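You operate a simulated robot arm through the tools that you are given. There is no shell and no other tool. Be economical: measure what you need, move in short steps, check, and stop when the job is done.

You are at the controls of a simulated two-armed robot. One attempt, no reset.

JOB
On the top of the bottling bench, fold the blue cloth in half.

The check looks at the end state, three seconds after you hand in, the way a careful person would. Anything else that was tipped, shoved, dropped, spilled or broken makes it a failure. Flat cloth is picked up by pressing the open fingertips on it (5 to 10 N) and closing them slowly along it; thin cloth reads only 2 to 8 mm in the jaws.

ROBOT AND FRAMES
Two 7-joint arms with two-finger parallel grippers on one trunk, on a base that drives. Base frame: it is fixed to the floor where the robot stands at the start and does not move with it; the origin is under the middle of the robot, x ahead of it, y to its left, z up. Units: mm, rad, N and s.
The left shoulder is at the start at [70, 134, 1201], the right one opposite. Places, roughly: top of the bottling bench [600, 0, 900]. Payload 1.57 kg a hand.
The tool frame of a hand sits at the grasp point between the pads (the TCP): z along the fingers, y along the line on which they close. The tips reach 30 mm beyond it. Largest opening 80 mm; finger width 17, thickness 12; the body of the gripper, 40 by 82 mm, starts 80 mm behind the TCP.
Orientation is told as [roll, pitch, yaw] about the base's x, y, z axes, in that order, counted from this pose: with the fingers straight down and closing along the base's y, the tool's x points along the base's -x, its y along +y and its z along -z.

CONTROLS
- The arms move only by the tool jog_arm. It takes "left_plan", "right_plan" or both (then of equal length, played together; a hand with none holds still); each is one flat list of numbers, 7 for each row, row after row: the shift along the tool's x, y, z in mm, then the turn, a rotation vector about the tool's x, y, z in rad, then the gripper command, from -1 (fully open) to 1 (shut), values between in proportion. In form: [dx, dy, dz, rx, ry, rz, grip, dx, dy, dz, rx, ry, rz, grip, ...]. A call has 1 to 8 rows; each row shifts and turns the commanded pose from where the row before left it, along the tool's axes as they then stand. A row lasts 0.2 s, in which the tool goes at most 50 mm and 0.15 rad; a call with a longer step from one row to the next is refused whole, and so is a gripper value outside its range. A pose out of reach is approached as far as the arm can. The call stops where the force on the tool passes 40 N (or 10 N more than at its start, if that is more) or the arm is blocked; 0.2 s more then pass. The fingers move at their own pace (about 153 mm/s each) and stop on an object; they squeeze with about 31 N. The grip force told is the motor's: it shows also when the fingers shut on nothing. Time passes only in rows, and 0.2 s behind the last, so rows that do not move let the fingers close. It gives the time, the measured TCP pose, the force on the tool (base axes), the opening and the grip force at its end, in the units of the frame above (readings bear some noise).
- Cameras (640 x 400 px; columns grow to the right, rows downward): "scene" is now at [128.3, 2.6, 1407.8]; the picture's right is [0.04, -1.00, 0.00], its down [-0.77, -0.03, -0.64] and it looks along [0.64, 0.02, -0.77] (base axes); focal length 262 px, centre (320, 200). "left" rides on the left gripper at [72, 7, -122] in its tool frame; the picture's right is [-0.09, 1.00, 0.00], its down [-0.84, -0.08, -0.54] and it looks along [-0.54, -0.05, 0.84] (tool axes); focal length 238 px, centre (320, 200). "right" rides on the right gripper at [72, -7, -122] in its tool frame; the picture's right is [0.09, 1.00, 0.00], its down [-0.84, 0.08, -0.54] and it looks along [-0.54, 0.05, 0.84] (tool axes); focal length 238 px, centre (320, 200).
- get_image(camera): a new picture of that camera. No time passes.
- slide_trunk(by): slides the trunk up (or, below 0, down) by that many mm; the arms and the scene camera ride with it, the base frame stays. It gives what a move gives, with no picture.
- base_move(legs): drives the robot by 1 to 6 legs, each [ahead, left, turn to the left] in mm, mm and rad, along the robot's own axes; the way and the turn of a leg run together, so that a leg with both is an arc; at most 1500 mm and 3.142 rad a leg. The arms and the cameras ride along, it lands a little off, and it stops where it bumps. It gives what a move gives.
- head_to(pan, tilt): turns the head with the scene camera to pan (to the left, within 1.501 rad either way) and tilt (down, from -0.506 to 1.204), counted from straight ahead of the robot. It gives what a move gives.
- pixel_to_xyz(camera, pixels): for up to 12 pixels [column, row] of the newest picture of that camera ("zoom" is the newest enlarged one), the place [x, y, z] in the base frame of the surface seen there, good to about 2 mm. No time passes.
- zoom(camera, box): a new picture of the part [left, top, right, bottom] of that camera's present view, enlarged. No time passes.
- hand_in(): hands the job in; it is judged then, once.

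Go step by step. Measure first, check grasps and placings, and put right what went wrong. The budget is 80 turns and 58 pictures, counting those below and the enlarged ones. Unless the task says otherwise, let go and move clear before handing in, and close with one line.

The tools are called after "Request:" as a command line: name --argument value ..., lists and objects as JSON in quotes. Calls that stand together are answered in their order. jog_arm: Moves the arms, as the interface text tells. Its arguments: {"type":"object","properties":{"left_plan":{"type":"array","items":{"type":"number"}},"right_plan":{"type":"array","items":{"type":"number"}}},"required":[]} The other tools are called the same way: slide_trunk (by) slides the trunk up or down; base_move (legs) drives the base; head_to (pan, tilt) turns the head that bears the scene camera; get_image (camera) takes a picture; pixel_to_xyz (camera, pixels) gives the place of the surface under pixels of a picture; zoom (camera, box) takes an enlarged picture of a part of a camera's view; hand_in () hands the job in.

At the start:

```text
clock: 0.0
left_tcp_pos: [447.4, 200.3, 1091.5]
left_orientation: [0.001, -0.001, 0.001]
left_contact_force: [-0.2, -0.3, -1.2]
left_grip_width: 80.0
left_grasp_force: 0.0
right_tcp_pos: [477.2, -187.8, 1113.2]
right_orientation: [-0.001, 0.002, 0.0]
right_contact_force: [1.1, 0.5, 0.1]
right_grip_width: 80.2
right_grasp_force: 0.1
trunk travel left (down, up): [-775.0, 165.0]
robot x, y, heading: [0.4, -0.9, 0.003]
head pan, tilt: [0.037, 0.873]
```

scene: 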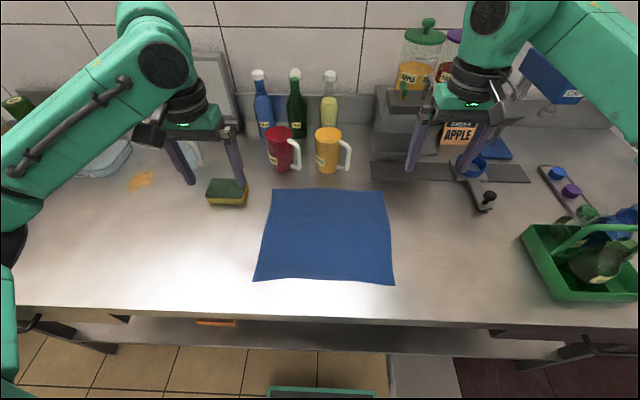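
right: 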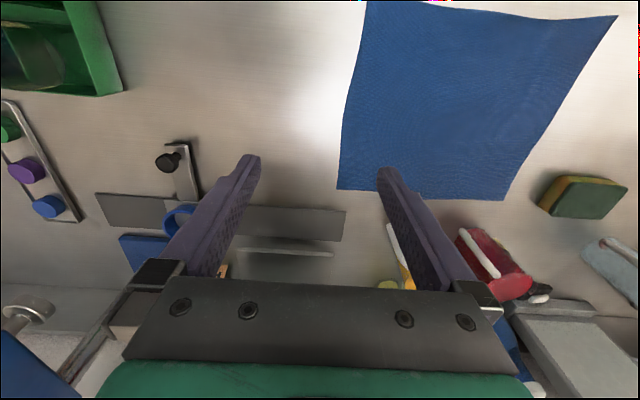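
left: 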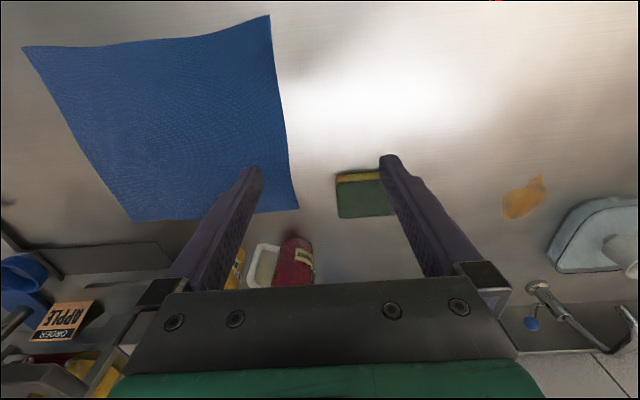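

The scene picture shows the blue cloth with corners near pixels (272,189), (383,191), (394,285), (254,281). I measure these, and the table near it.

Request:
pixel_to_xyz --camera "scene" --pixels '[[273, 190], [382, 192], [393, 284], [255, 280], [325, 235], [327, 190], [322, 282], [262, 235], [389, 235], [325, 300], [225, 260], [430, 260]]'

Request:
zoom --camera "scene" --box '[200, 120, 440, 310]'

```text
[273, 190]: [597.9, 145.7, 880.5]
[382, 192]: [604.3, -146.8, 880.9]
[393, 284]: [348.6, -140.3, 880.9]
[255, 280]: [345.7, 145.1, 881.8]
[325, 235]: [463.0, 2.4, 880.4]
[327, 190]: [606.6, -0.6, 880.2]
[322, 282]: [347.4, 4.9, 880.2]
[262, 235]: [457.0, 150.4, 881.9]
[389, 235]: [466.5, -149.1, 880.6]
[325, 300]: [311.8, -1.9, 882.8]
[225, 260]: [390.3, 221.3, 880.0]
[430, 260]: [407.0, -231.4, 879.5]
```

```text
2.11 times, centred on (320, 215) of scene
```

zoom: 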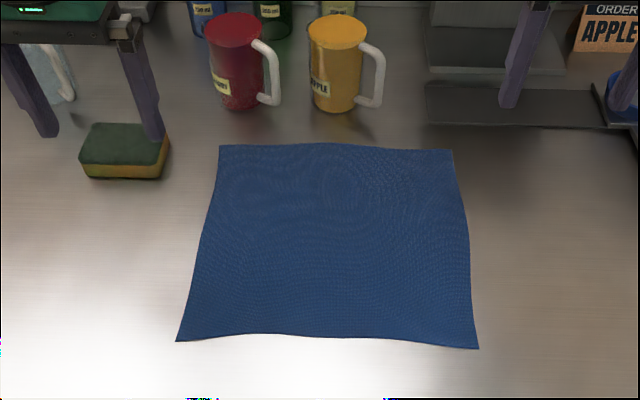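

The cloth lies at x 346–604, y ±147 on a top at z≈880. I plan to fold the far edge toward the robot, so I first check the sponge and mug clearances.

Request:
pixel_to_xyz --camera "scene" --pixels '[[245, 190], [230, 192], [240, 203], [283, 165], [278, 135], [328, 165], [327, 135], [345, 165], [296, 165], [380, 172], [325, 312], [275, 150]]'

```text
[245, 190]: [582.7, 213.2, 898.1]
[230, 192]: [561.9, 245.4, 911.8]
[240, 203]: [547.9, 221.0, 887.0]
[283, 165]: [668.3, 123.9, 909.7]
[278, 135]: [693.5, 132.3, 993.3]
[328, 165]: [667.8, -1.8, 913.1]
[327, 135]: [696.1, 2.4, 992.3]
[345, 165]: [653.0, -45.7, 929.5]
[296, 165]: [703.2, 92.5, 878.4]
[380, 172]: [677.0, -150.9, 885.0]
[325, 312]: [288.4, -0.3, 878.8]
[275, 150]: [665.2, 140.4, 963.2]
```

Mug fronts are at x≈660 and the sponge begins at y≈210, so there's room. I move both hands above the far corners with the jaws at about 40 mm.

Request:
jog_arm --left_plan '[-28.6, -17, 28.3, 0, 0, 0, 0, -28.6, -17, 28.3, 0, 0, 0, 0, -28.6, -17, 28.3, 0, 0, 0, 0, -28.6, -17, 28.3, 0, 0, 0, 0, -28.6, -17, 28.3, 0, 0, 0, 0, 0, 0, 0, 0, 0, 0, 0]' --right_plan '[-23, 14, 32.6, 0, 0, 0, 0, -23, 14, 32.6, 0, 0, 0, 0, -23, 14, 32.6, 0, 0, 0, 0, -23, 14, 32.6, 0, 0, 0, 0, -23, 14, 32.6, 0, 0, 0, 0, 0, 0, 0, 0, 0, 0, 0]'

Request:
get_image --camera "left"

Request:
get_image --camera "right"

```text
clock: 1.4
left_tcp_pos: [588.3, 116.6, 953.6]
left_orientation: [0.0, -0.003, 0.0]
left_contact_force: [0.3, -0.3, 0.5]
left_grip_width: 39.9
left_grasp_force: 0.0
right_tcp_pos: [591.1, -120.5, 950.8]
right_orientation: [0.0, -0.001, 0.001]
right_contact_force: [0.4, 0.9, 0.0]
right_grip_width: 39.8
right_grasp_force: 0.1
trunk travel left (down, up): [-775.0, 165.0]
robot x, y, heading: [1.7, 1.0, 0.001]
head pan, tilt: [0.037, 0.873]
```

```text
53 pictures are left
```

left: 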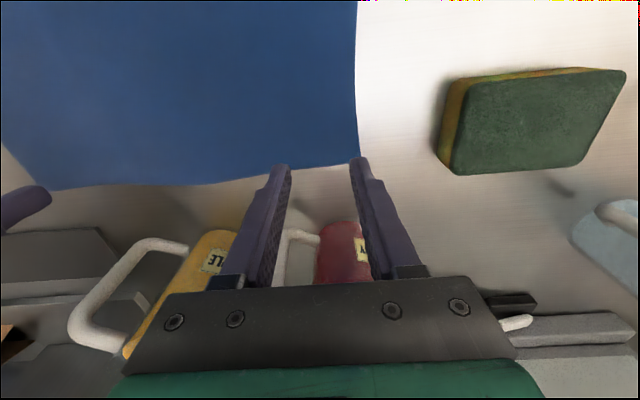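

```text
52 pictures are left
```

right: 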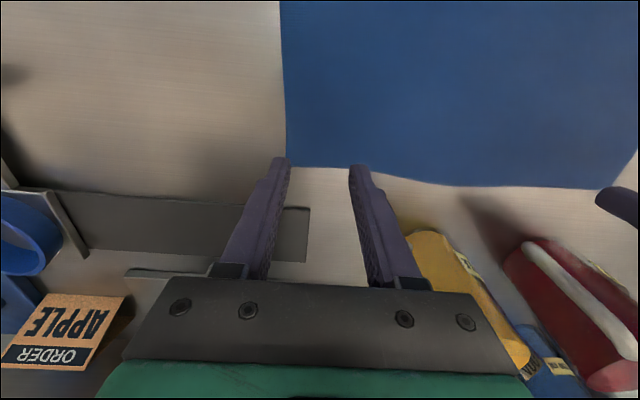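

Both wrist views show the far corners under the tips (left about (358,163), right about (288,163)). I measure the edge there exactly.

Request:
pixel_to_xyz --camera "left" --pixels '[[350, 160], [330, 163], [230, 178], [130, 183], [356, 120]]'

Request:
pixel_to_xyz --camera "right" --pixels '[[292, 160], [320, 164], [345, 164], [400, 175], [500, 183], [288, 120]]'

```text
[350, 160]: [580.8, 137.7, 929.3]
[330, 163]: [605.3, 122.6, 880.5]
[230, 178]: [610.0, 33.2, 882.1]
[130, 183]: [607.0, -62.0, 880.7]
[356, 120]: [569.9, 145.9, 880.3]
```

```text
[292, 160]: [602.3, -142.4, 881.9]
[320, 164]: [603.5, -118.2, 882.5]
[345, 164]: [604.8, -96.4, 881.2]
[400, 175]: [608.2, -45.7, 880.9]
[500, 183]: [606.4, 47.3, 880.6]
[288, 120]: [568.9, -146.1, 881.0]
```

Far edge is at x≈605, corners at y≈±146. I trim the positions so both fingers sit on the cloth, and descend to just above it.

Request:
jog_arm --left_plan '[-5, -6, 20, 0, 0, 0, 0.1, 0, 0, 18, 0, 0, 0, 0.1, 0, 0, 0, 0, 0, 0, 0.1]' --right_plan '[-2, 9, 18, 0, 0, 0, 0.1, 0, 0, 17, 0, 0, 0, 0.1, 0, 0, 0, 0, 0, 0, 0.1]'

```text
clock: 2.2
left_tcp_pos: [595.5, 110.1, 911.8]
left_orientation: [-0.001, -0.001, -0.001]
left_contact_force: [0.0, -0.6, 0.3]
left_grip_width: 35.9
left_grasp_force: 0.1
right_tcp_pos: [592.9, -109.3, 916.1]
right_orientation: [0.0, -0.001, 0.001]
right_contact_force: [-0.6, -0.5, -0.1]
right_grip_width: 35.9
right_grasp_force: 0.0
trunk travel left (down, up): [-775.0, 165.0]
robot x, y, heading: [0.9, -1.8, 0.001]
head pan, tilt: [0.037, 0.873]
```

Request:
jog_arm --left_plan '[1, 0, 1, 0, 0, 0, 0.1, 0, 0, 0.5, 0, 0, 0, 0.1, 0, 0, 0, 0, 0, 0, 0.1]' --right_plan '[0, 0, 3, 0, 0, 0, 0.1, 0, 0, 1.5, 0, 0, 0, 0.1, 0, 0, 0, 0, 0, 0, 0.1]'

```text
clock: 3.0
left_tcp_pos: [595.0, 108.9, 910.9]
left_orientation: [0.0, -0.002, -0.002]
left_contact_force: [0.8, 0.9, 5.7]
left_grip_width: 35.8
left_grasp_force: 0.0
right_tcp_pos: [592.4, -108.8, 910.6]
right_orientation: [-0.001, -0.001, 0.0]
right_contact_force: [-0.6, -1.0, 0.0]
right_grip_width: 36.0
right_grasp_force: 0.0
trunk travel left (down, up): [-775.0, 165.0]
robot x, y, heading: [0.4, -0.2, 0.004]
head pan, tilt: [0.037, 0.873]
```

Left presses at 5.7 N; right isn't touching yet. I lower the right a little, with a touch more on the left.

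Request:
jog_arm --left_plan '[0, 0, 0.2, 0, 0, 0, 0.1, 0, 0, 0, 0, 0, 0, 0.1]' --right_plan '[0, 0, 1, 0, 0, 0, 0.1, 0, 0, 0, 0, 0, 0, 0.1]'

```text
clock: 3.6
left_tcp_pos: [594.9, 109.4, 911.1]
left_orientation: [0.0, -0.002, 0.001]
left_contact_force: [1.7, 1.2, 7.8]
left_grip_width: 36.0
left_grasp_force: 0.0
right_tcp_pos: [592.7, -109.1, 911.6]
right_orientation: [0.001, -0.004, 0.0]
right_contact_force: [-0.1, -0.5, -0.2]
right_grip_width: 35.8
right_grasp_force: 0.1
trunk travel left (down, up): [-775.0, 165.0]
robot x, y, heading: [0.5, 2.6, -0.0]
head pan, tilt: [0.037, 0.873]
```

Request:
jog_arm --right_plan '[0, 0, 0.7, 0, 0, 0, 0.1, 0, 0, 0, 0, 0, 0, 0.1]'

```text
clock: 4.2
left_tcp_pos: [594.4, 110.0, 911.0]
left_orientation: [-0.001, -0.001, 0.003]
left_contact_force: [1.7, 0.4, 8.1]
left_grip_width: 36.1
left_grasp_force: 0.1
right_tcp_pos: [592.5, -110.0, 911.7]
right_orientation: [0.001, -0.001, 0.0]
right_contact_force: [0.5, -1.2, 4.3]
right_grip_width: 36.1
right_grasp_force: 0.2
trunk travel left (down, up): [-775.0, 165.0]
robot x, y, heading: [2.5, -1.2, 0.005]
head pan, tilt: [0.037, 0.873]
```

Left 8 N, right 4.3 N; I add 0.3 mm on the right and close slowly.

Request:
jog_arm --left_plan '[0, 0, 0, 0, 0, 0, 0.1, 0, 0, 0, 0, 0, 0, 0.25, 0, 0, 0, 0, 0, 0, 0.4, 0, 0, 0, 0, 0, 0, 0.55, 0, 0, 0, 0, 0, 0, 0.7, 0, 0, 0, 0, 0, 0, 0.85, 0, 0, 0, 0, 0, 0, 1, 0, 0, 0, 0, 0, 0, 1]' --right_plan '[0, 0, 0.3, 0, 0, 0, 0.1, 0, 0, 0, 0, 0, 0, 0.25, 0, 0, 0, 0, 0, 0, 0.4, 0, 0, 0, 0, 0, 0, 0.55, 0, 0, 0, 0, 0, 0, 0.7, 0, 0, 0, 0, 0, 0, 0.85, 0, 0, 0, 0, 0, 0, 1, 0, 0, 0, 0, 0, 0, 1]'

Request:
get_image --camera "left"

Request:
get_image --camera "right"

```text
clock: 6.0
left_tcp_pos: [593.2, 109.7, 911.2]
left_orientation: [-0.002, -0.001, 0.0]
left_contact_force: [0.5, -2.8, 1.5]
left_grip_width: 1.8
left_grasp_force: 23.2
right_tcp_pos: [590.4, -109.0, 910.8]
right_orientation: [0.0, -0.004, 0.0]
right_contact_force: [0.0, 2.4, 12.2]
right_grip_width: 1.8
right_grasp_force: 23.0
trunk travel left (down, up): [-775.0, 165.0]
robot x, y, heading: [0.8, -0.0, -0.001]
head pan, tilt: [0.037, 0.873]
```

```text
51 pictures are left
```

left: 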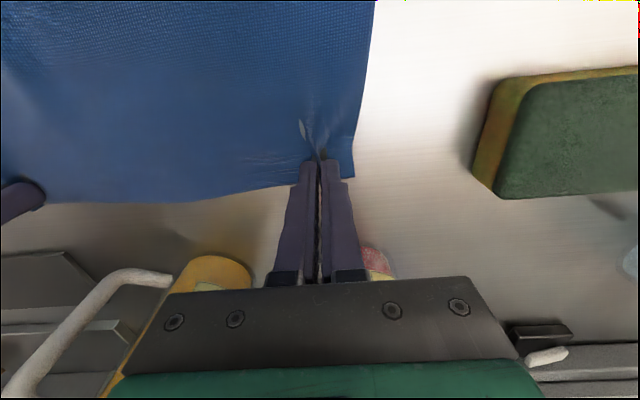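

```text
50 pictures are left
```

right: 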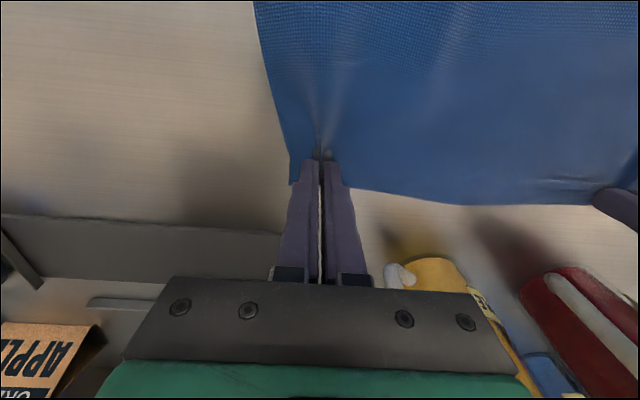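

Both views show cloth pinched between the tips near (320,155), with width 1.8 mm. I lift slightly along the fold arc and check.

Request:
jog_arm --left_plan '[1, 0, -10, 0, 0, 0, 1, 2, 0, -10, 0, 0, 0, 1, 4, 0, -10, 0, 0, 0, 1, 0, 0, 0, 0, 0, 0, 1]' --right_plan '[1, 0, -10, 0, 0, 0, 1, 2, 0, -10, 0, 0, 0, 1, 4, 0, -10, 0, 0, 0, 1, 0, 0, 0, 0, 0, 0, 1]'

Request:
get_image --camera "scene"

Request:
get_image --camera "left"

Request:
get_image --camera "right"

```text
clock: 7.0
left_tcp_pos: [588.8, 109.5, 940.9]
left_orientation: [0.001, 0.001, 0.0]
left_contact_force: [-0.3, -3.0, 0.3]
left_grip_width: 1.9
left_grasp_force: 23.3
right_tcp_pos: [587.7, -109.4, 939.0]
right_orientation: [0.002, 0.001, -0.001]
right_contact_force: [0.0, 2.4, -0.4]
right_grip_width: 1.9
right_grasp_force: 23.8
trunk travel left (down, up): [-775.0, 165.0]
robot x, y, heading: [3.2, -2.5, -0.001]
head pan, tilt: [0.037, 0.873]
```

```text
49 pictures are left
```

scene: 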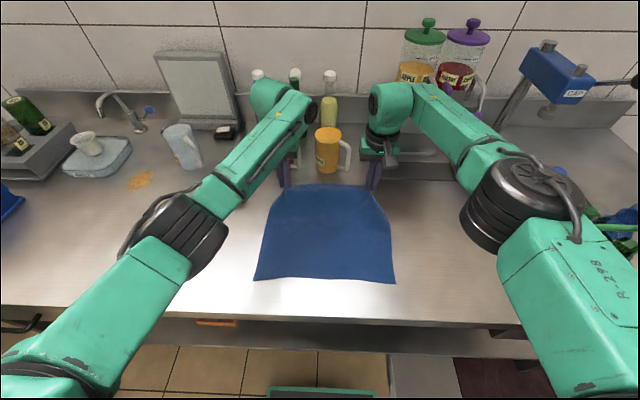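

```text
48 pictures are left
```

left: 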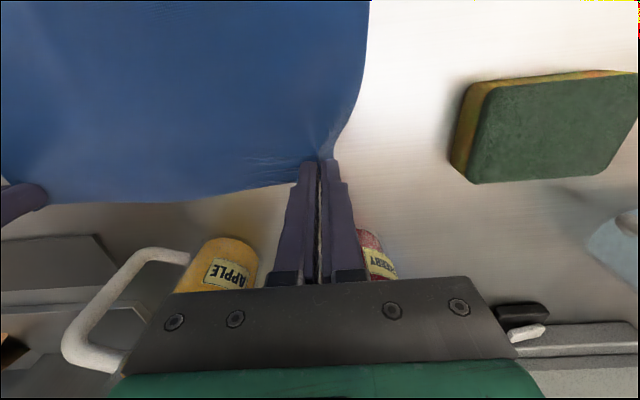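

```text
47 pictures are left
```

right: 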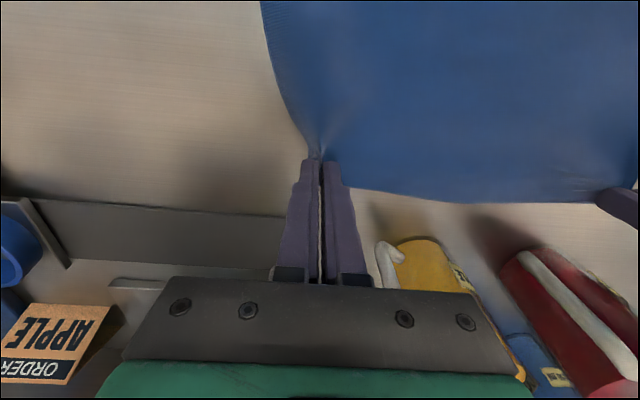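

Both corners are held and lifted evenly. I carry the edge along the arc about the fold line x≈476, pitching the fingers gradually toward +x.

Request:
jog_arm --left_plan '[7.5, 0, -19, 0, -0.05, 0, 1, 10.6, 0, -18.4, 0, -0.05, 0, 1, 12.9, 0, -17.2, 0, -0.05, 0, 1, 15.4, 0, -15.2, 0, -0.05, 0, 1, 17.1, 0, -13.4, 0, -0.05, 0, 1, 18.3, 0, -11.5, 0, -0.05, 0, 1]' --right_plan '[7.5, 0, -19, 0, -0.05, 0, 1, 10.6, 0, -18.4, 0, -0.05, 0, 1, 12.9, 0, -17.2, 0, -0.05, 0, 1, 15.4, 0, -15.2, 0, -0.05, 0, 1, 17.1, 0, -13.4, 0, -0.05, 0, 1, 18.3, 0, -11.5, 0, -0.05, 0, 1]'

Request:
get_image --camera "scene"

```text
clock: 8.4
left_tcp_pos: [495.4, 109.1, 1023.3]
left_orientation: [0.0, -0.301, 0.001]
left_contact_force: [-0.1, -3.2, -0.9]
left_grip_width: 1.8
left_grasp_force: 23.6
right_tcp_pos: [493.8, -109.0, 1021.5]
right_orientation: [0.001, -0.301, -0.001]
right_contact_force: [-0.1, 2.2, 0.4]
right_grip_width: 1.8
right_grasp_force: 23.2
trunk travel left (down, up): [-775.0, 165.0]
robot x, y, heading: [3.9, 1.4, 0.002]
head pan, tilt: [0.037, 0.873]
```

```text
46 pictures are left
```

scene: 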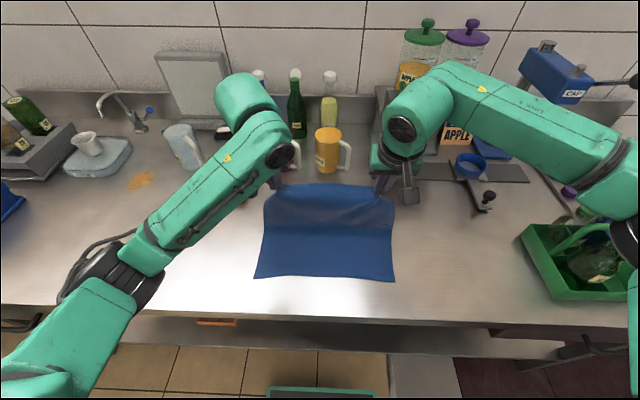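

The cloth peels up without the near half shifting (near corners still at (254,279) and (394,281)). I continue over the top and down toward the near edge.

Request:
jog_arm --left_plan '[16.3, 0, -7.2, 0, -0.0625, 0, 1, 19.7, 0, -6.9, 0, -0.0625, 0, 1, 20.1, 0, -5.2, 0, -0.0625, 0, 1, 20.8, 0, -3.3, 0, -0.0625, 0, 1, 21, 0, -1.3, 0, -0.0625, 0, 1, 20.8, 0, 0.4, 0, -0.0625, 0, 1, 20.9, 0, 2.3, 0, -0.0625, 0, 1, 20.5, 0, 4.5, 0, -0.0625, 0, 1]' --right_plan '[16.3, 0, -7.2, 0, -0.0625, 0, 1, 19.7, 0, -6.9, 0, -0.0625, 0, 1, 20.1, 0, -5.2, 0, -0.0625, 0, 1, 20.8, 0, -3.3, 0, -0.0625, 0, 1, 21, 0, -1.3, 0, -0.0625, 0, 1, 20.8, 0, 0.4, 0, -0.0625, 0, 1, 20.9, 0, 2.3, 0, -0.0625, 0, 1, 20.5, 0, 4.5, 0, -0.0625, 0, 1]'

Request:
get_image --camera "scene"

Request:
get_image --camera "left"

```text
clock: 10.1
left_tcp_pos: [389.2, 195.4, 967.3]
left_orientation: [0.355, -0.778, -0.152]
left_contact_force: [-0.5, -0.6, 0.1]
left_grip_width: 1.7
left_grasp_force: 23.1
right_tcp_pos: [367.5, -106.9, 976.1]
right_orientation: [-0.002, -0.739, -0.001]
right_contact_force: [-0.4, 0.4, 0.0]
right_grip_width: 0.1
right_grasp_force: 21.1
right hand out of reach, approached as far as the arm can: row 8
trunk travel left (down, up): [-775.0, 165.0]
robot x, y, heading: [1.2, -1.0, 0.001]
head pan, tilt: [0.037, 0.873]
stopped in row 8 (left hand): the arm was blocked; the commanded pose is now the measured one
```

```text
45 pictures are left
```

scene: 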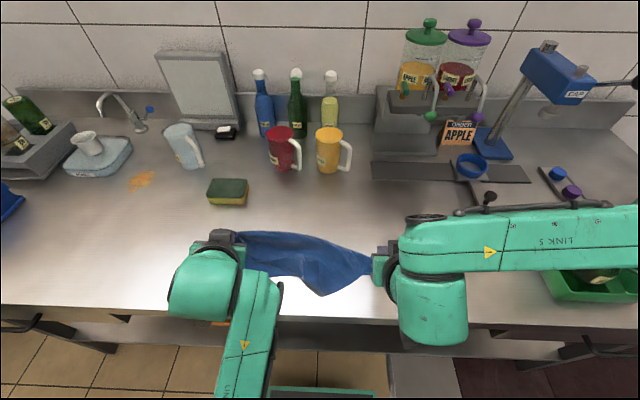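

```text
44 pictures are left
```

left: 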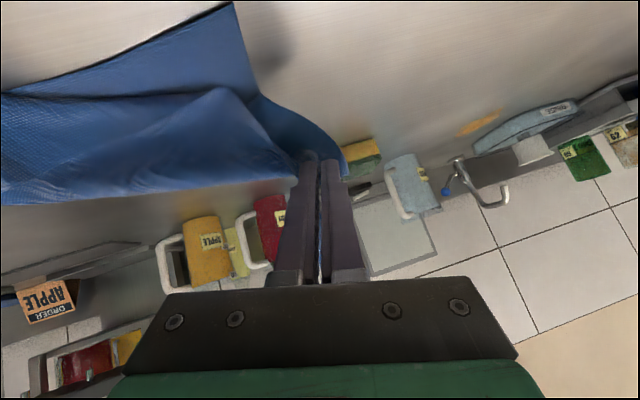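

The left arm hit a limit and swung out to y=195; the right jaw reads 0.1 mm, so it likely lost the cloth. I look from the right camera and enlarge the scene.

Request:
get_image --camera "right"

Request:
zoom --camera "scene" --box '[160, 170, 440, 345]'

```text
43 pictures are left
```

right: 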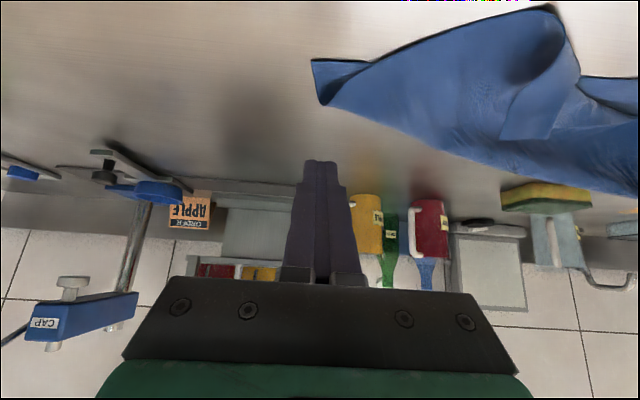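

```text
2.29 times, centred on (300, 258) of scene
```

zoom: 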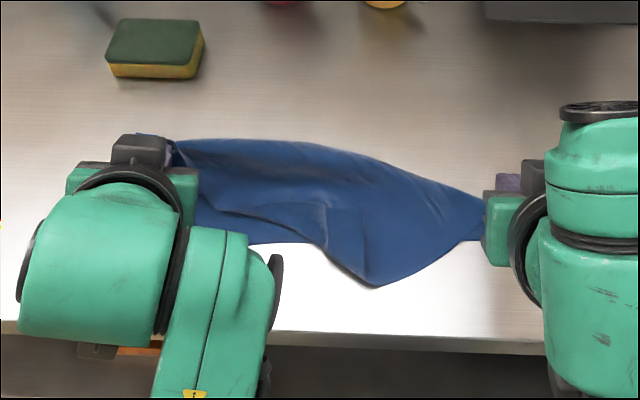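

The right jaw is empty (cloth tip at (315,65) in its view), and the left still holds its corner. I bring both hands back up and forward to vertical, unfurling the cloth with the left.

Request:
jog_arm --left_plan '[-10, 0, 0, 0.118, 0, 0, 1, -10, 0, 0, 0.118, 0, 0, 1, -10, 0, 0, 0.118, 0, 0, 1, -10, 0, 0, 0, 0.13, 0, 1, -10, 0, 0, 0, 0.13, 0, 1, -10, 0, 0, 0, 0.13, 0, 1, -10, 0, 0, 0, 0.13, 0, 1, -10, 0, 0, 0, 0.13, 0, 1]' --right_plan '[-5, -8, -10, 0, 0, 0, 1, -5, -8, -10, 0, 0, 0, 1, -5, -8, -10, 0, 0.123, 0, 1, -5, -8, -10, 0, 0.123, 0, 1, -5, -8, -10, 0, 0.123, 0, 1, 0, -8, -10, 0, 0.123, 0, 1, 0, -8, -10, 0, 0.123, 0, 1, 0, -8, -10, 0, 0.123, 0, 1]'

```text
clock: 10.6
left_tcp_pos: [406.2, 248.5, 976.7]
left_orientation: [0.44, -0.715, -0.376]
left_contact_force: [-0.4, 0.5, 0.0]
left_grip_width: 1.4
left_grasp_force: 23.0
left hand out of reach, approached as far as the arm can: row 2
right_tcp_pos: [345.9, -99.1, 966.3]
right_orientation: [0.011, -0.664, 0.033]
right_contact_force: [0.5, 2.1, 0.7]
right_grip_width: 0.0
right_grasp_force: 21.4
right hand out of reach, approached as far as the arm can: row 1, 2
trunk travel left (down, up): [-775.0, 165.0]
robot x, y, heading: [-2.5, -0.4, 0.004]
head pan, tilt: [0.037, 0.873]
stopped in row 2 (left hand): the arm was blocked; the commanded pose is now the measured one
```

The left is jammed at a close-in joint limit. I move both hands straight forward (and the right slightly up) without turning to get clear of it.

Request:
jog_arm --left_plan '[-11, 1, 8, 0, 0, 0, 1, -14, 1.5, 10, 0, 0, 0, 1, -14, 1.5, 10, 0, 0, 0, 1, -14, 1.5, 10, 0, 0, 0, 1]' --right_plan '[-14, 0, 0, 0, 0, 0, 1, -18, 0, 0, 0, 0, 0, 1, -18, 0, 0, 0, 0, 0, 1, -18, 0, 0, 0, 0, 0, 1]'

```text
clock: 11.6
left_tcp_pos: [472.4, 238.8, 989.3]
left_orientation: [0.446, -0.716, -0.378]
left_contact_force: [0.5, 0.8, 0.4]
left_grip_width: 1.3
left_grasp_force: 22.7
right_tcp_pos: [401.0, -104.5, 1007.7]
right_orientation: [0.019, -0.662, 0.029]
right_contact_force: [0.4, 0.1, -0.1]
right_grip_width: 0.0
right_grasp_force: 21.3
trunk travel left (down, up): [-775.0, 165.0]
robot x, y, heading: [-4.5, -2.0, 0.004]
head pan, tilt: [0.037, 0.873]
```

Free again. I now unwind the left's rotation step by step and set the right vertical.

Request:
jog_arm --left_plan '[0, 0, 0, 0.1487, 0, 0, 1, 0, 0, 0, 0.1487, 0, 0, 1, 0, 0, 0, 0.1487, 0, 0, 1, 0, 0, 0, 0, 0.1432, 0, 1, 0, 0, 0, 0, 0.1432, 0, 1, 0, 0, 0, 0, 0.1432, 0, 1, 0, 0, 0, 0, 0.1432, 0, 1, 0, 0, 0, 0, 0.1432, 0, 1]' --right_plan '[-10, -10, -5, 0.02, 0, 0, 1, -10, -10, -5, 0, 0.11, 0, 1, -10, -10, -5, 0, 0.11, 0, 1, 0, -10, -10, 0, 0.11, 0, 1, 0, -10, -10, 0, 0.11, 0, 1, 0, -10, 0, 0, 0.11, 0, 1, 0, -10, 0, 0, 0.11, 0, 1, 0, -10, 0, 0, 0, 0.03, 1]'

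Request:
get_image --camera "scene"

```text
clock: 13.4
left_tcp_pos: [472.9, 237.5, 989.7]
left_orientation: [0.003, 0.003, -0.378]
left_contact_force: [-0.3, -0.2, -0.8]
left_grip_width: 1.6
left_grasp_force: 23.9
right_tcp_pos: [407.6, -185.9, 1056.3]
right_orientation: [0.001, -0.002, -0.003]
right_contact_force: [-0.5, -0.3, -0.1]
right_grip_width: 0.0
right_grasp_force: 20.9
trunk travel left (down, up): [-775.0, 165.0]
robot x, y, heading: [-0.8, -1.0, -0.004]
head pan, tilt: [0.037, 0.873]
```

```text
41 pictures are left
```

scene: 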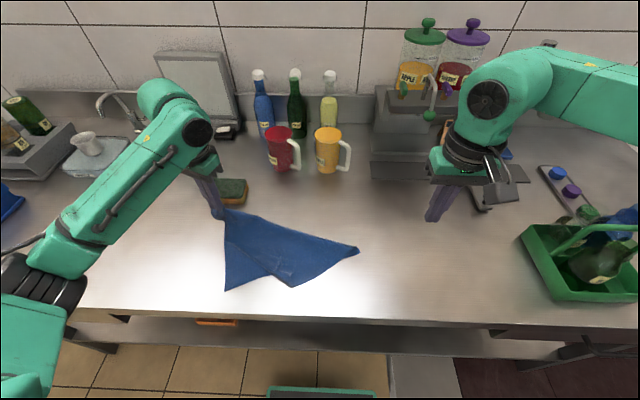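

Left is vertical save for yaw. The cloth is crumpled into roughly a triangle; I enlarge it to identify its corners.

Request:
zoom --camera "scene" --box '[190, 180, 390, 305]'

Request:
get_image --camera "right"

```text
3.20 times, centred on (290, 242) of scene
```

zoom: 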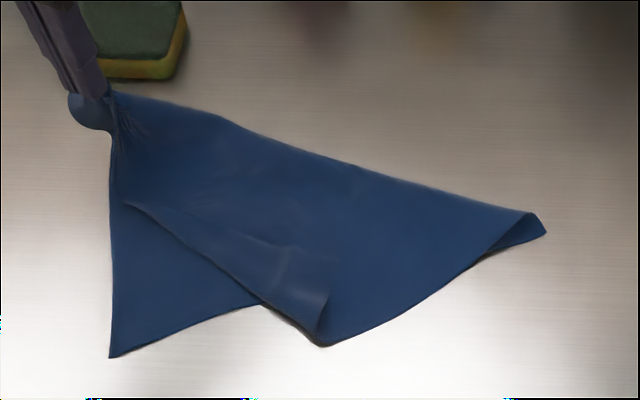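

```text
39 pictures are left
```

right: 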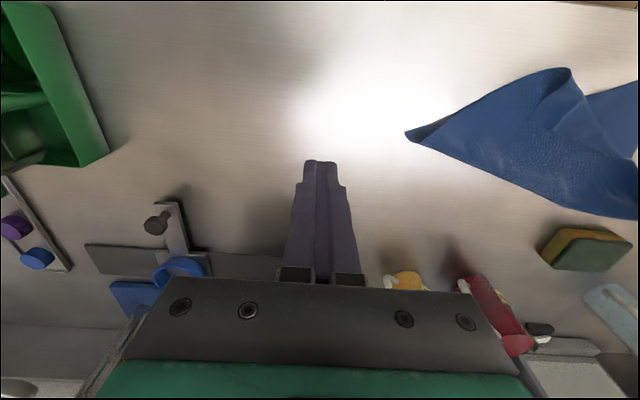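

I measure the notable points of the crumpled outline in the zoom.

Request:
zoom --camera "scene" --box '[190, 180, 390, 305]'

Request:
pixel_to_xyz --camera "zoom" --pixels '[[112, 352], [262, 300], [322, 340], [330, 262], [130, 208], [540, 231], [520, 214], [488, 250], [112, 100], [230, 125], [360, 170], [250, 270]]'

Request:
get_image --camera "left"

```text
3.20 times, centred on (290, 242) of scene
```

zoom: 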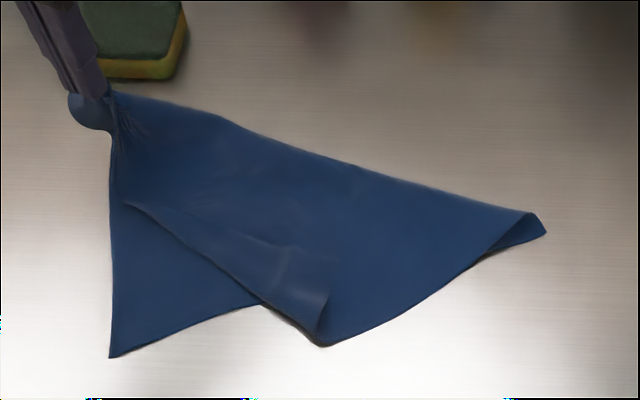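

```text
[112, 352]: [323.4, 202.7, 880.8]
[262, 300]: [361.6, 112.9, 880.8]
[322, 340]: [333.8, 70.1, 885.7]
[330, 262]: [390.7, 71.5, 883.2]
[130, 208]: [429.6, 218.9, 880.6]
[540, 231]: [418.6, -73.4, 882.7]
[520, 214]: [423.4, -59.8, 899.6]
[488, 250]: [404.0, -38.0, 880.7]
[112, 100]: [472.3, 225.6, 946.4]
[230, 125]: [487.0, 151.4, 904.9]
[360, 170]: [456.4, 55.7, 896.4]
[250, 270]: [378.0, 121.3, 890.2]
```

```text
37 pictures are left
```

left: 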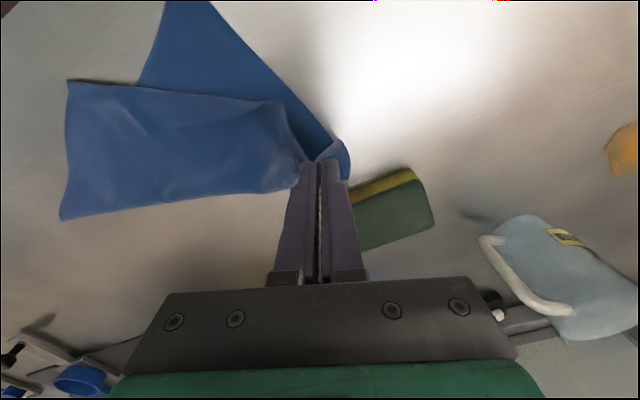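

Left holds far-left corner A; B (near-left) is at (323,203), C (near-right) at (419,-73), and D (far-right) is flipped over to about (334,70). I'll regrasp D with the right hand, then hang and re-lay the cloth; first I bring the right hand above D to look.

Request:
jog_arm --right_plan '[8, 30, 6, 0, 0, 0, 0.25, 8, 40, 10, 0, 0, 0, 0.25, 8, 40, 10, 0, 0, 0, 0.25, 8, 40, 10, 0, 0, 0, 0.25, 8, 40, 10, 0, 0, 0, 0.25, 0, 0, 0, 0, 0, 0, 0.25]'

Request:
get_image --camera "right"

Request:
get_image --camera "scene"

```text
clock: 14.8
left_tcp_pos: [471.9, 237.5, 990.2]
left_orientation: [0.001, 0.002, -0.378]
left_contact_force: [0.5, -0.1, 0.8]
left_grip_width: 1.4
left_grasp_force: 22.8
right_tcp_pos: [368.7, 7.7, 1010.7]
right_orientation: [-0.001, -0.006, -0.005]
right_contact_force: [0.5, 0.1, -0.4]
right_grip_width: 29.9
right_grasp_force: 0.2
trunk travel left (down, up): [-775.0, 165.0]
robot x, y, heading: [-0.7, -0.5, 0.004]
head pan, tilt: [0.037, 0.873]
```

```text
36 pictures are left
```

right: 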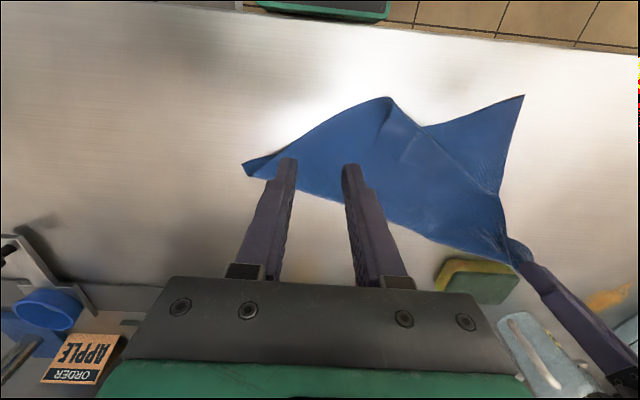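

```text
35 pictures are left
```

scene: 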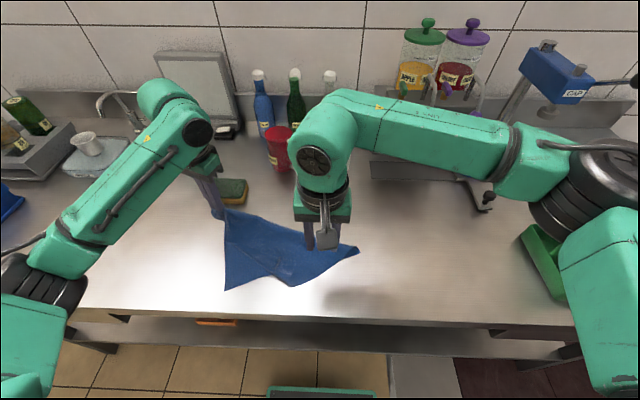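

Request:
zoom --camera "right" --box '[230, 75, 550, 275]'

Request:
pixel_to_xyz --camera "right" --pixels '[[388, 100], [410, 115], [425, 126], [375, 115], [395, 155], [521, 97]]'

```text
2.00 times, centred on (390, 175) of right
```

zoom: 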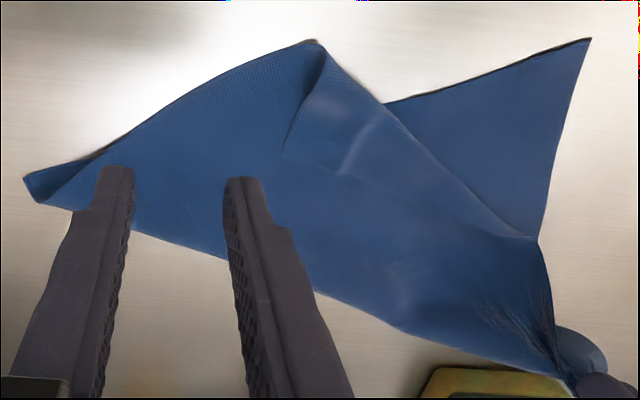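

```text
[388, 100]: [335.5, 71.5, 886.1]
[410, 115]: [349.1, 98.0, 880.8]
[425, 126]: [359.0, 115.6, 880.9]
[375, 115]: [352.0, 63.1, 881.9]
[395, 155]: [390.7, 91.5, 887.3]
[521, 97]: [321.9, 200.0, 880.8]
```

D's apex is at (335,71) (pixel (388,100)). I lower the right hand to (349,69), just above the cloth.

Request:
jog_arm --right_plan '[6, 20, 20, 0, 0, 0, 0.25, 6, 20, 25, 0, 0, 0, 0.25, 6, 21, 25, 0, 0, 0, 0.25, 0, 0, 20, 0, 0, 0, 0.25, 0, 0, 0, 0, 0, 0, 0.25]'

Request:
get_image --camera "right"

```text
clock: 16.0
left_tcp_pos: [471.4, 237.7, 990.0]
left_orientation: [0.002, 0.001, -0.379]
left_contact_force: [-0.3, 0.2, -0.7]
left_grip_width: 1.5
left_grasp_force: 23.4
right_tcp_pos: [352.6, 69.1, 920.4]
right_orientation: [0.0, -0.004, -0.002]
right_contact_force: [-0.6, 0.1, -0.8]
right_grip_width: 30.0
right_grasp_force: 0.1
trunk travel left (down, up): [-775.0, 165.0]
robot x, y, heading: [1.5, 0.2, -0.002]
head pan, tilt: [0.037, 0.873]
```

```text
33 pictures are left
```

right: 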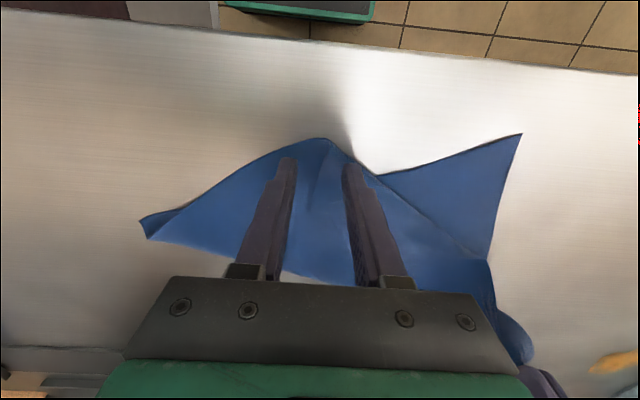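

The open tips straddle D's apex (≈(325,140)). I lower gently to contact.

Request:
jog_arm --right_plan '[3, 0, 5, 0, 0, 0, 0.25, 0, 0, 2.5, 0, 0, 0, 0.25, 0, 0, 1, 0, 0, 0, 0.25, 0, 0, 0, 0, 0, 0, 0.25]'

```text
clock: 17.0
left_tcp_pos: [471.8, 237.6, 990.0]
left_orientation: [0.0, 0.0, -0.378]
left_contact_force: [0.7, 0.0, -0.1]
left_grip_width: 1.3
left_grasp_force: 23.5
right_tcp_pos: [349.3, 67.0, 910.6]
right_orientation: [-0.001, -0.004, -0.003]
right_contact_force: [1.7, -0.2, 5.6]
right_grip_width: 30.3
right_grasp_force: 0.1
trunk travel left (down, up): [-775.0, 165.0]
robot x, y, heading: [-3.7, -1.5, 0.002]
head pan, tilt: [0.037, 0.873]
```

Request:
jog_arm --right_plan '[0, 0, 0.3, 0, 0, 0, 0.25, 0, 0, 0, 0, 0, 0, 0.4, 0, 0, 0, 0, 0, 0, 0.55, 0, 0, 0, 0, 0, 0, 0.7, 0, 0, 0, 0, 0, 0, 0.85, 0, 0, 0, 0, 0, 0, 1, 0, 0, 0, 0, 0, 0, 1, 0, 0, -20, 0, 0, 0, 1]'

Request:
get_image --camera "right"

```text
clock: 18.8
left_tcp_pos: [472.5, 238.2, 989.3]
left_orientation: [0.002, 0.003, -0.379]
left_contact_force: [0.2, 0.4, 0.2]
left_grip_width: 1.4
left_grasp_force: 24.0
right_tcp_pos: [349.6, 66.9, 930.0]
right_orientation: [-0.002, -0.003, -0.003]
right_contact_force: [-0.6, 0.3, 0.6]
right_grip_width: 2.1
right_grasp_force: 23.5
trunk travel left (down, up): [-775.0, 165.0]
robot x, y, heading: [0.7, 1.4, 0.002]
head pan, tilt: [0.037, 0.873]
```

```text
32 pictures are left
```

right: 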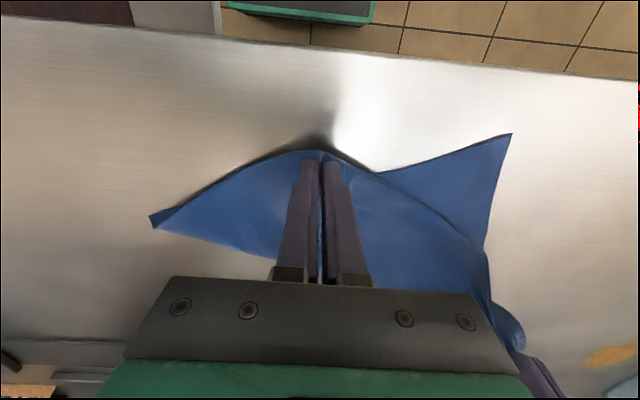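

Right holds D (2.1 mm). I lift both hands together, squaring the left's yaw and bringing the top edge across the robot.

Request:
jog_arm --left_plan '[0, 0, -20, 0, 0, -0.126, 1, 0, 0, -24, 0, 0, -0.126, 1, 0, 0, -24, 0, 0, -0.126, 1, 8.4, -23, -24, 0, 0, 0, 1, 8.4, -23, -24, 0, 0, 0, 1, 8.4, -23, -24, 0, 0, 0, 1, 8.4, -23, -24, 0, 0, 0, 1, 8.4, -23, -24, 0, 0, 0, 1]' --right_plan '[-10, 0, -25, 0, 0, 0, 1, -10, 0, -31, 0, 0, 0, 1, -10, 0, -31, 0, 0, 0, 1, -10, -34, -31, 0, 0, 0, 1, -10, -34, -31, 0, 0, 0, 1, -10, -34, -31, 0, 0, 0, 1, -10, -34, -31, 0, 0, 0, 1, -10, -34, -31, 0, 0, 0, 1]'

Request:
get_image --camera "scene"

```text
clock: 20.6
left_tcp_pos: [429.5, 121.2, 1179.1]
left_orientation: [0.002, 0.001, -0.003]
left_contact_force: [-0.5, -0.4, 0.5]
left_grip_width: 1.5
left_grasp_force: 23.3
right_tcp_pos: [428.5, -105.9, 1174.7]
right_orientation: [0.001, -0.006, -0.002]
right_contact_force: [-0.2, -1.1, 0.4]
right_grip_width: 2.1
right_grasp_force: 23.4
trunk travel left (down, up): [-775.0, 165.0]
robot x, y, heading: [0.7, -0.6, -0.0]
head pan, tilt: [0.037, 0.873]
```

```text
31 pictures are left
```

scene: 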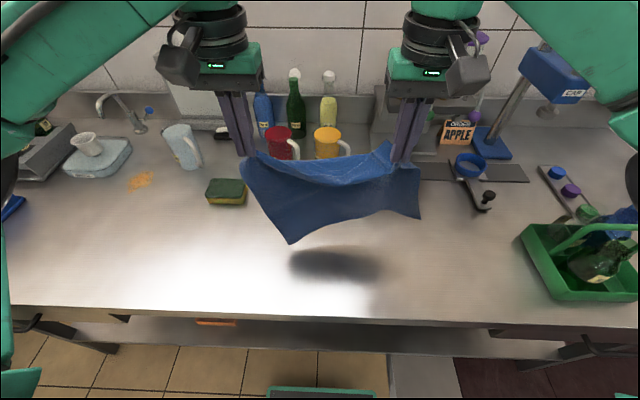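

The cloth hangs from both hands but looks uneven. I enlarge it to see what the right grip holds.

Request:
zoom --camera "scene" --box '[210, 120, 450, 270]'

Request:
get_image --camera "right"

Request:
get_image --camera "left"

```text
2.67 times, centred on (330, 195) of scene
```

zoom: 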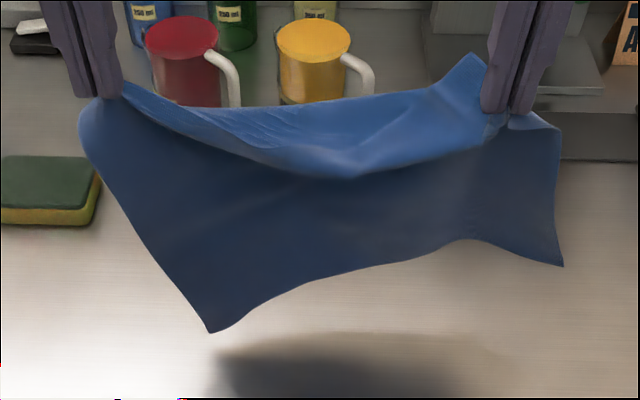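

```text
29 pictures are left
```

right: 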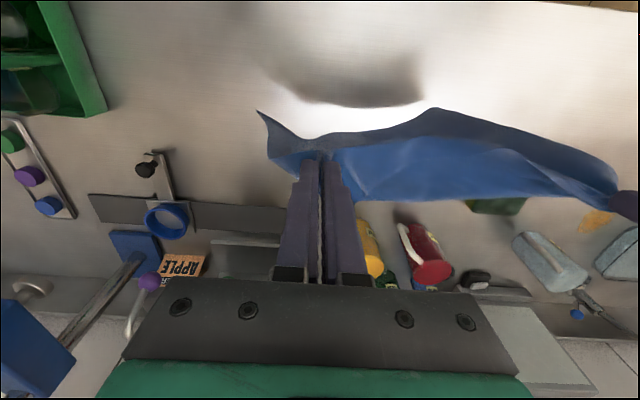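

```text
28 pictures are left
```

left: 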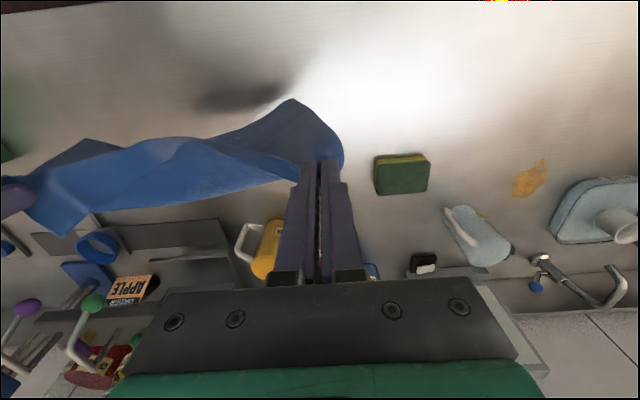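

The right hand actually pinched the middle of the right edge (flap D behind at (470,55), C at (562,263) in the zoom). I measure the hanging corners.

Request:
pixel_to_xyz --camera "zoom" --pixels '[[210, 325], [558, 260], [472, 60], [470, 240], [350, 170], [88, 120], [500, 118], [120, 95], [545, 125]]'

```text
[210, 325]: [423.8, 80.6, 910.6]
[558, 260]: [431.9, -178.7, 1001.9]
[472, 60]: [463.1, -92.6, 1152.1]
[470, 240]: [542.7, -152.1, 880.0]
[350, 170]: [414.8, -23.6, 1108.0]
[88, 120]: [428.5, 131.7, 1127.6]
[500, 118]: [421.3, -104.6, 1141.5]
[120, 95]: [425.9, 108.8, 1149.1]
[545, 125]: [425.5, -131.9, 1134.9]
```

The right pinch is only ~60 mm from D, so the cloth can be re-laid flat. I bring the hands back so the bottom edge touches near x≈360, before laying it out forward.

Request:
jog_arm --left_plan '[15, -2, 4, 0, 0, 0, 1, 17, -2, 7, 0, 0, 0, 1, 17, -2, 8, 0, 0, 0, 1, 17, -2, 10, 0, 0, 0, 1, 0, 0, 0, 0, 0, 0, 1, 0, 0, 0, 0, 0, 0, 1]' --right_plan '[15, -2, 15, 0, 0, 0, 1, 17, -3, 18, 0, 0, 0, 1, 17, -3, 20, 0, 0, 0, 1, 17, -3, 20, 0, 0, 0, 1, 0, 0, 0, 0, 0, 0, 1, 0, 0, 0, 0, 0, 0, 1]'

Request:
get_image --camera "scene"

```text
clock: 22.0
left_tcp_pos: [366.3, 117.5, 1148.1]
left_orientation: [0.002, 0.001, 0.0]
left_contact_force: [-0.3, 0.2, -0.5]
left_grip_width: 1.8
left_grasp_force: 23.2
right_tcp_pos: [361.9, -114.2, 1100.1]
right_orientation: [-0.002, -0.006, -0.003]
right_contact_force: [0.0, -0.4, -0.4]
right_grip_width: 2.1
right_grasp_force: 24.0
trunk travel left (down, up): [-775.0, 165.0]
robot x, y, heading: [2.7, -0.3, 0.004]
head pan, tilt: [0.037, 0.873]
```

```text
27 pictures are left
```

scene: 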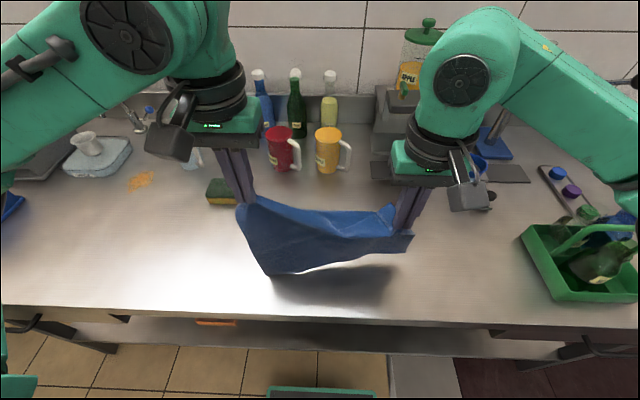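

B touches the bench at (268,275); C at (412,237) still hangs. I lower the right hand so C touches too, then lay out forward in the next call.

Request:
jog_arm --left_plan '[0, 0, 2, 0, 0, 0, 1, 0, 0, 3, 0, 0, 0, 1, 0, 0, 0, 0, 0, 0, 1, 0, 0, 0, 0, 0, 0, 1]' --right_plan '[0, 0, 15, 0, 0, 0, 1, 0, 0, 15, 0, 0, 0, 1, 0, 0, 15, 0, 0, 0, 1, 0, 0, 0, 0, 0, 0, 1]'

Request:
jog_arm --left_plan '[-44, 0, 4, 0, 0, 0, 1, -42, 0, 13, 0, 0, 0, 1, -39, 0, 21, 0, 0, 0, 1, -34, 0, 28, 0, 0, 0, 1, -28, 0, 34, 0, 0, 0, 1, -21, 0, 40, 0, 0, 0, 1, -13, 0, 43, 0, 0, 0, 1, -4, 0, 40, 0, 0, 0, 1]' --right_plan '[-30, 0, 2.6, 0, 0, 0, 1, -29, 0, 8, 0, 0, 0, 1, -27, 0, 13, 0, 0, 0, 1, -23, 0, 17, 0, 0, 0, 1, -19, 0, 21, 0, 0, 0, 1, -14, 0, 24, 0, 0, 0, 1, -9, 0, 26, 0, 0, 0, 1, -3, 0, 23, 0, 0, 0, 1]'

Request:
get_image --camera "scene"

Request:
get_image --camera "right"

```text
clock: 23.0
left_tcp_pos: [364.4, 115.2, 1142.8]
left_orientation: [0.001, 0.0, -0.002]
left_contact_force: [0.6, 0.2, 0.1]
left_grip_width: 1.4
left_grasp_force: 23.9
right_tcp_pos: [360.6, -112.8, 1054.9]
right_orientation: [-0.001, -0.007, -0.003]
right_contact_force: [-0.2, 0.0, 0.2]
right_grip_width: 2.1
right_grasp_force: 23.5
trunk travel left (down, up): [-775.0, 165.0]
robot x, y, heading: [-2.5, 0.8, -0.001]
head pan, tilt: [0.037, 0.873]
```

```text
clock: 24.8
left_tcp_pos: [587.8, 116.2, 918.4]
left_orientation: [0.001, -0.001, -0.002]
left_contact_force: [-0.2, 0.3, 0.4]
left_grip_width: 1.8
left_grasp_force: 23.3
right_tcp_pos: [516.7, -114.3, 920.5]
right_orientation: [0.0, -0.004, -0.002]
right_contact_force: [-0.6, 0.4, -0.7]
right_grip_width: 2.1
right_grasp_force: 23.4
trunk travel left (down, up): [-775.0, 165.0]
robot x, y, heading: [2.0, -1.7, 0.002]
head pan, tilt: [0.037, 0.873]
```

```text
26 pictures are left
```

scene: 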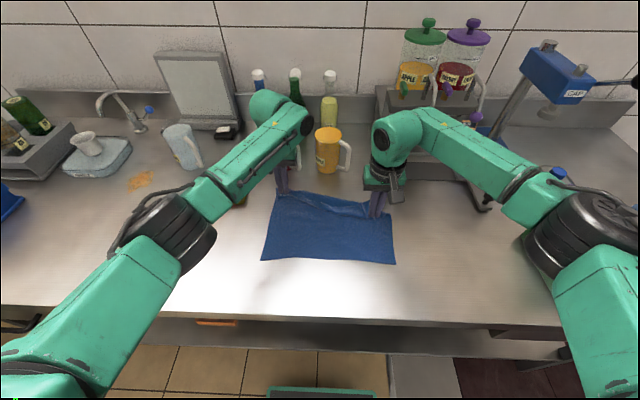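

```text
25 pictures are left
```

right: 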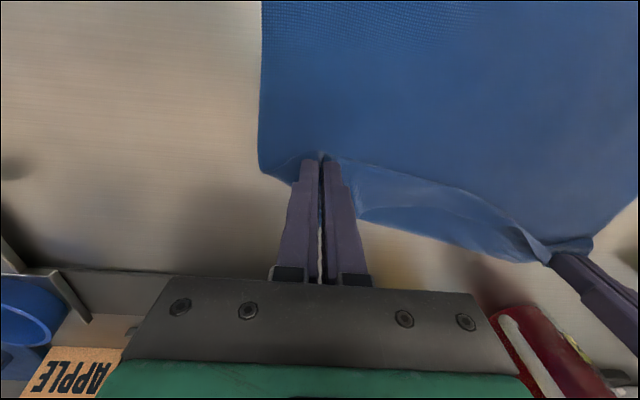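

The cloth is laid almost flat, with only the D corner tucked behind the right grip. I lower slightly, release both, rise and inspect.

Request:
jog_arm --left_plan '[0, 0, 5, 0, 0, 0, 1, 0, 0, 0, 0, 0, 0, 0.5, 0, 0, 0, 0, 0, 0, 0.5, 0, 0, -20, 0, 0, 0, 0.5, 0, 0, -40, 0, 0, 0, 0.5, 0, 25, -40, 0, 0, 0, 0.5, 0, 40, -30, 0, 0, 0, 0.5]' --right_plan '[0, 0, 6, 0, 0, 0, 1, 0, 0, 0, 0, 0, 0, 0.5, 0, 0, 0, 0, 0, 0, 0.5, 0, 0, -20, 0, 0, 0, 0.5, 0, 0, -40, 0, 0, 0, 0.5, 0, -25, -40, 0, 0, 0, 0.5, 0, -40, -30, 0, 0, 0, 0.5]'

Request:
zoom --camera "scene" --box '[220, 160, 440, 297]'

Request:
pixel_to_xyz --camera "zoom" --pixels '[[122, 290], [505, 300], [180, 90], [320, 110], [440, 130], [480, 160]]'

```text
clock: 26.4
left_tcp_pos: [588.4, 180.4, 1044.0]
left_orientation: [0.002, -0.001, -0.001]
left_contact_force: [0.0, -1.1, 0.0]
left_grip_width: 19.9
left_grasp_force: 0.0
right_tcp_pos: [514.4, -180.5, 1046.8]
right_orientation: [-0.003, -0.005, -0.005]
right_contact_force: [1.1, 1.0, -0.7]
right_grip_width: 20.0
right_grasp_force: 0.1
trunk travel left (down, up): [-775.0, 165.0]
robot x, y, heading: [1.2, 1.5, -0.003]
head pan, tilt: [0.037, 0.873]
```

```text
2.91 times, centred on (330, 228) of scene
```

zoom: 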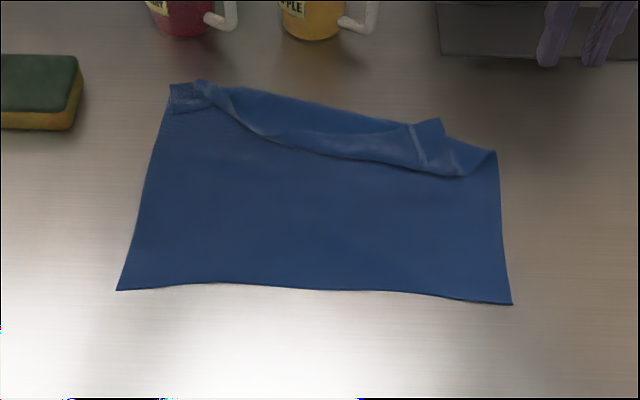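

```text
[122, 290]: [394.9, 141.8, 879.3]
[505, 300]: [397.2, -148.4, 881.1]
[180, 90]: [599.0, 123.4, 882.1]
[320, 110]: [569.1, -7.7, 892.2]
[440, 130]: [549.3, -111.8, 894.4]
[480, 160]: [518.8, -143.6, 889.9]
```

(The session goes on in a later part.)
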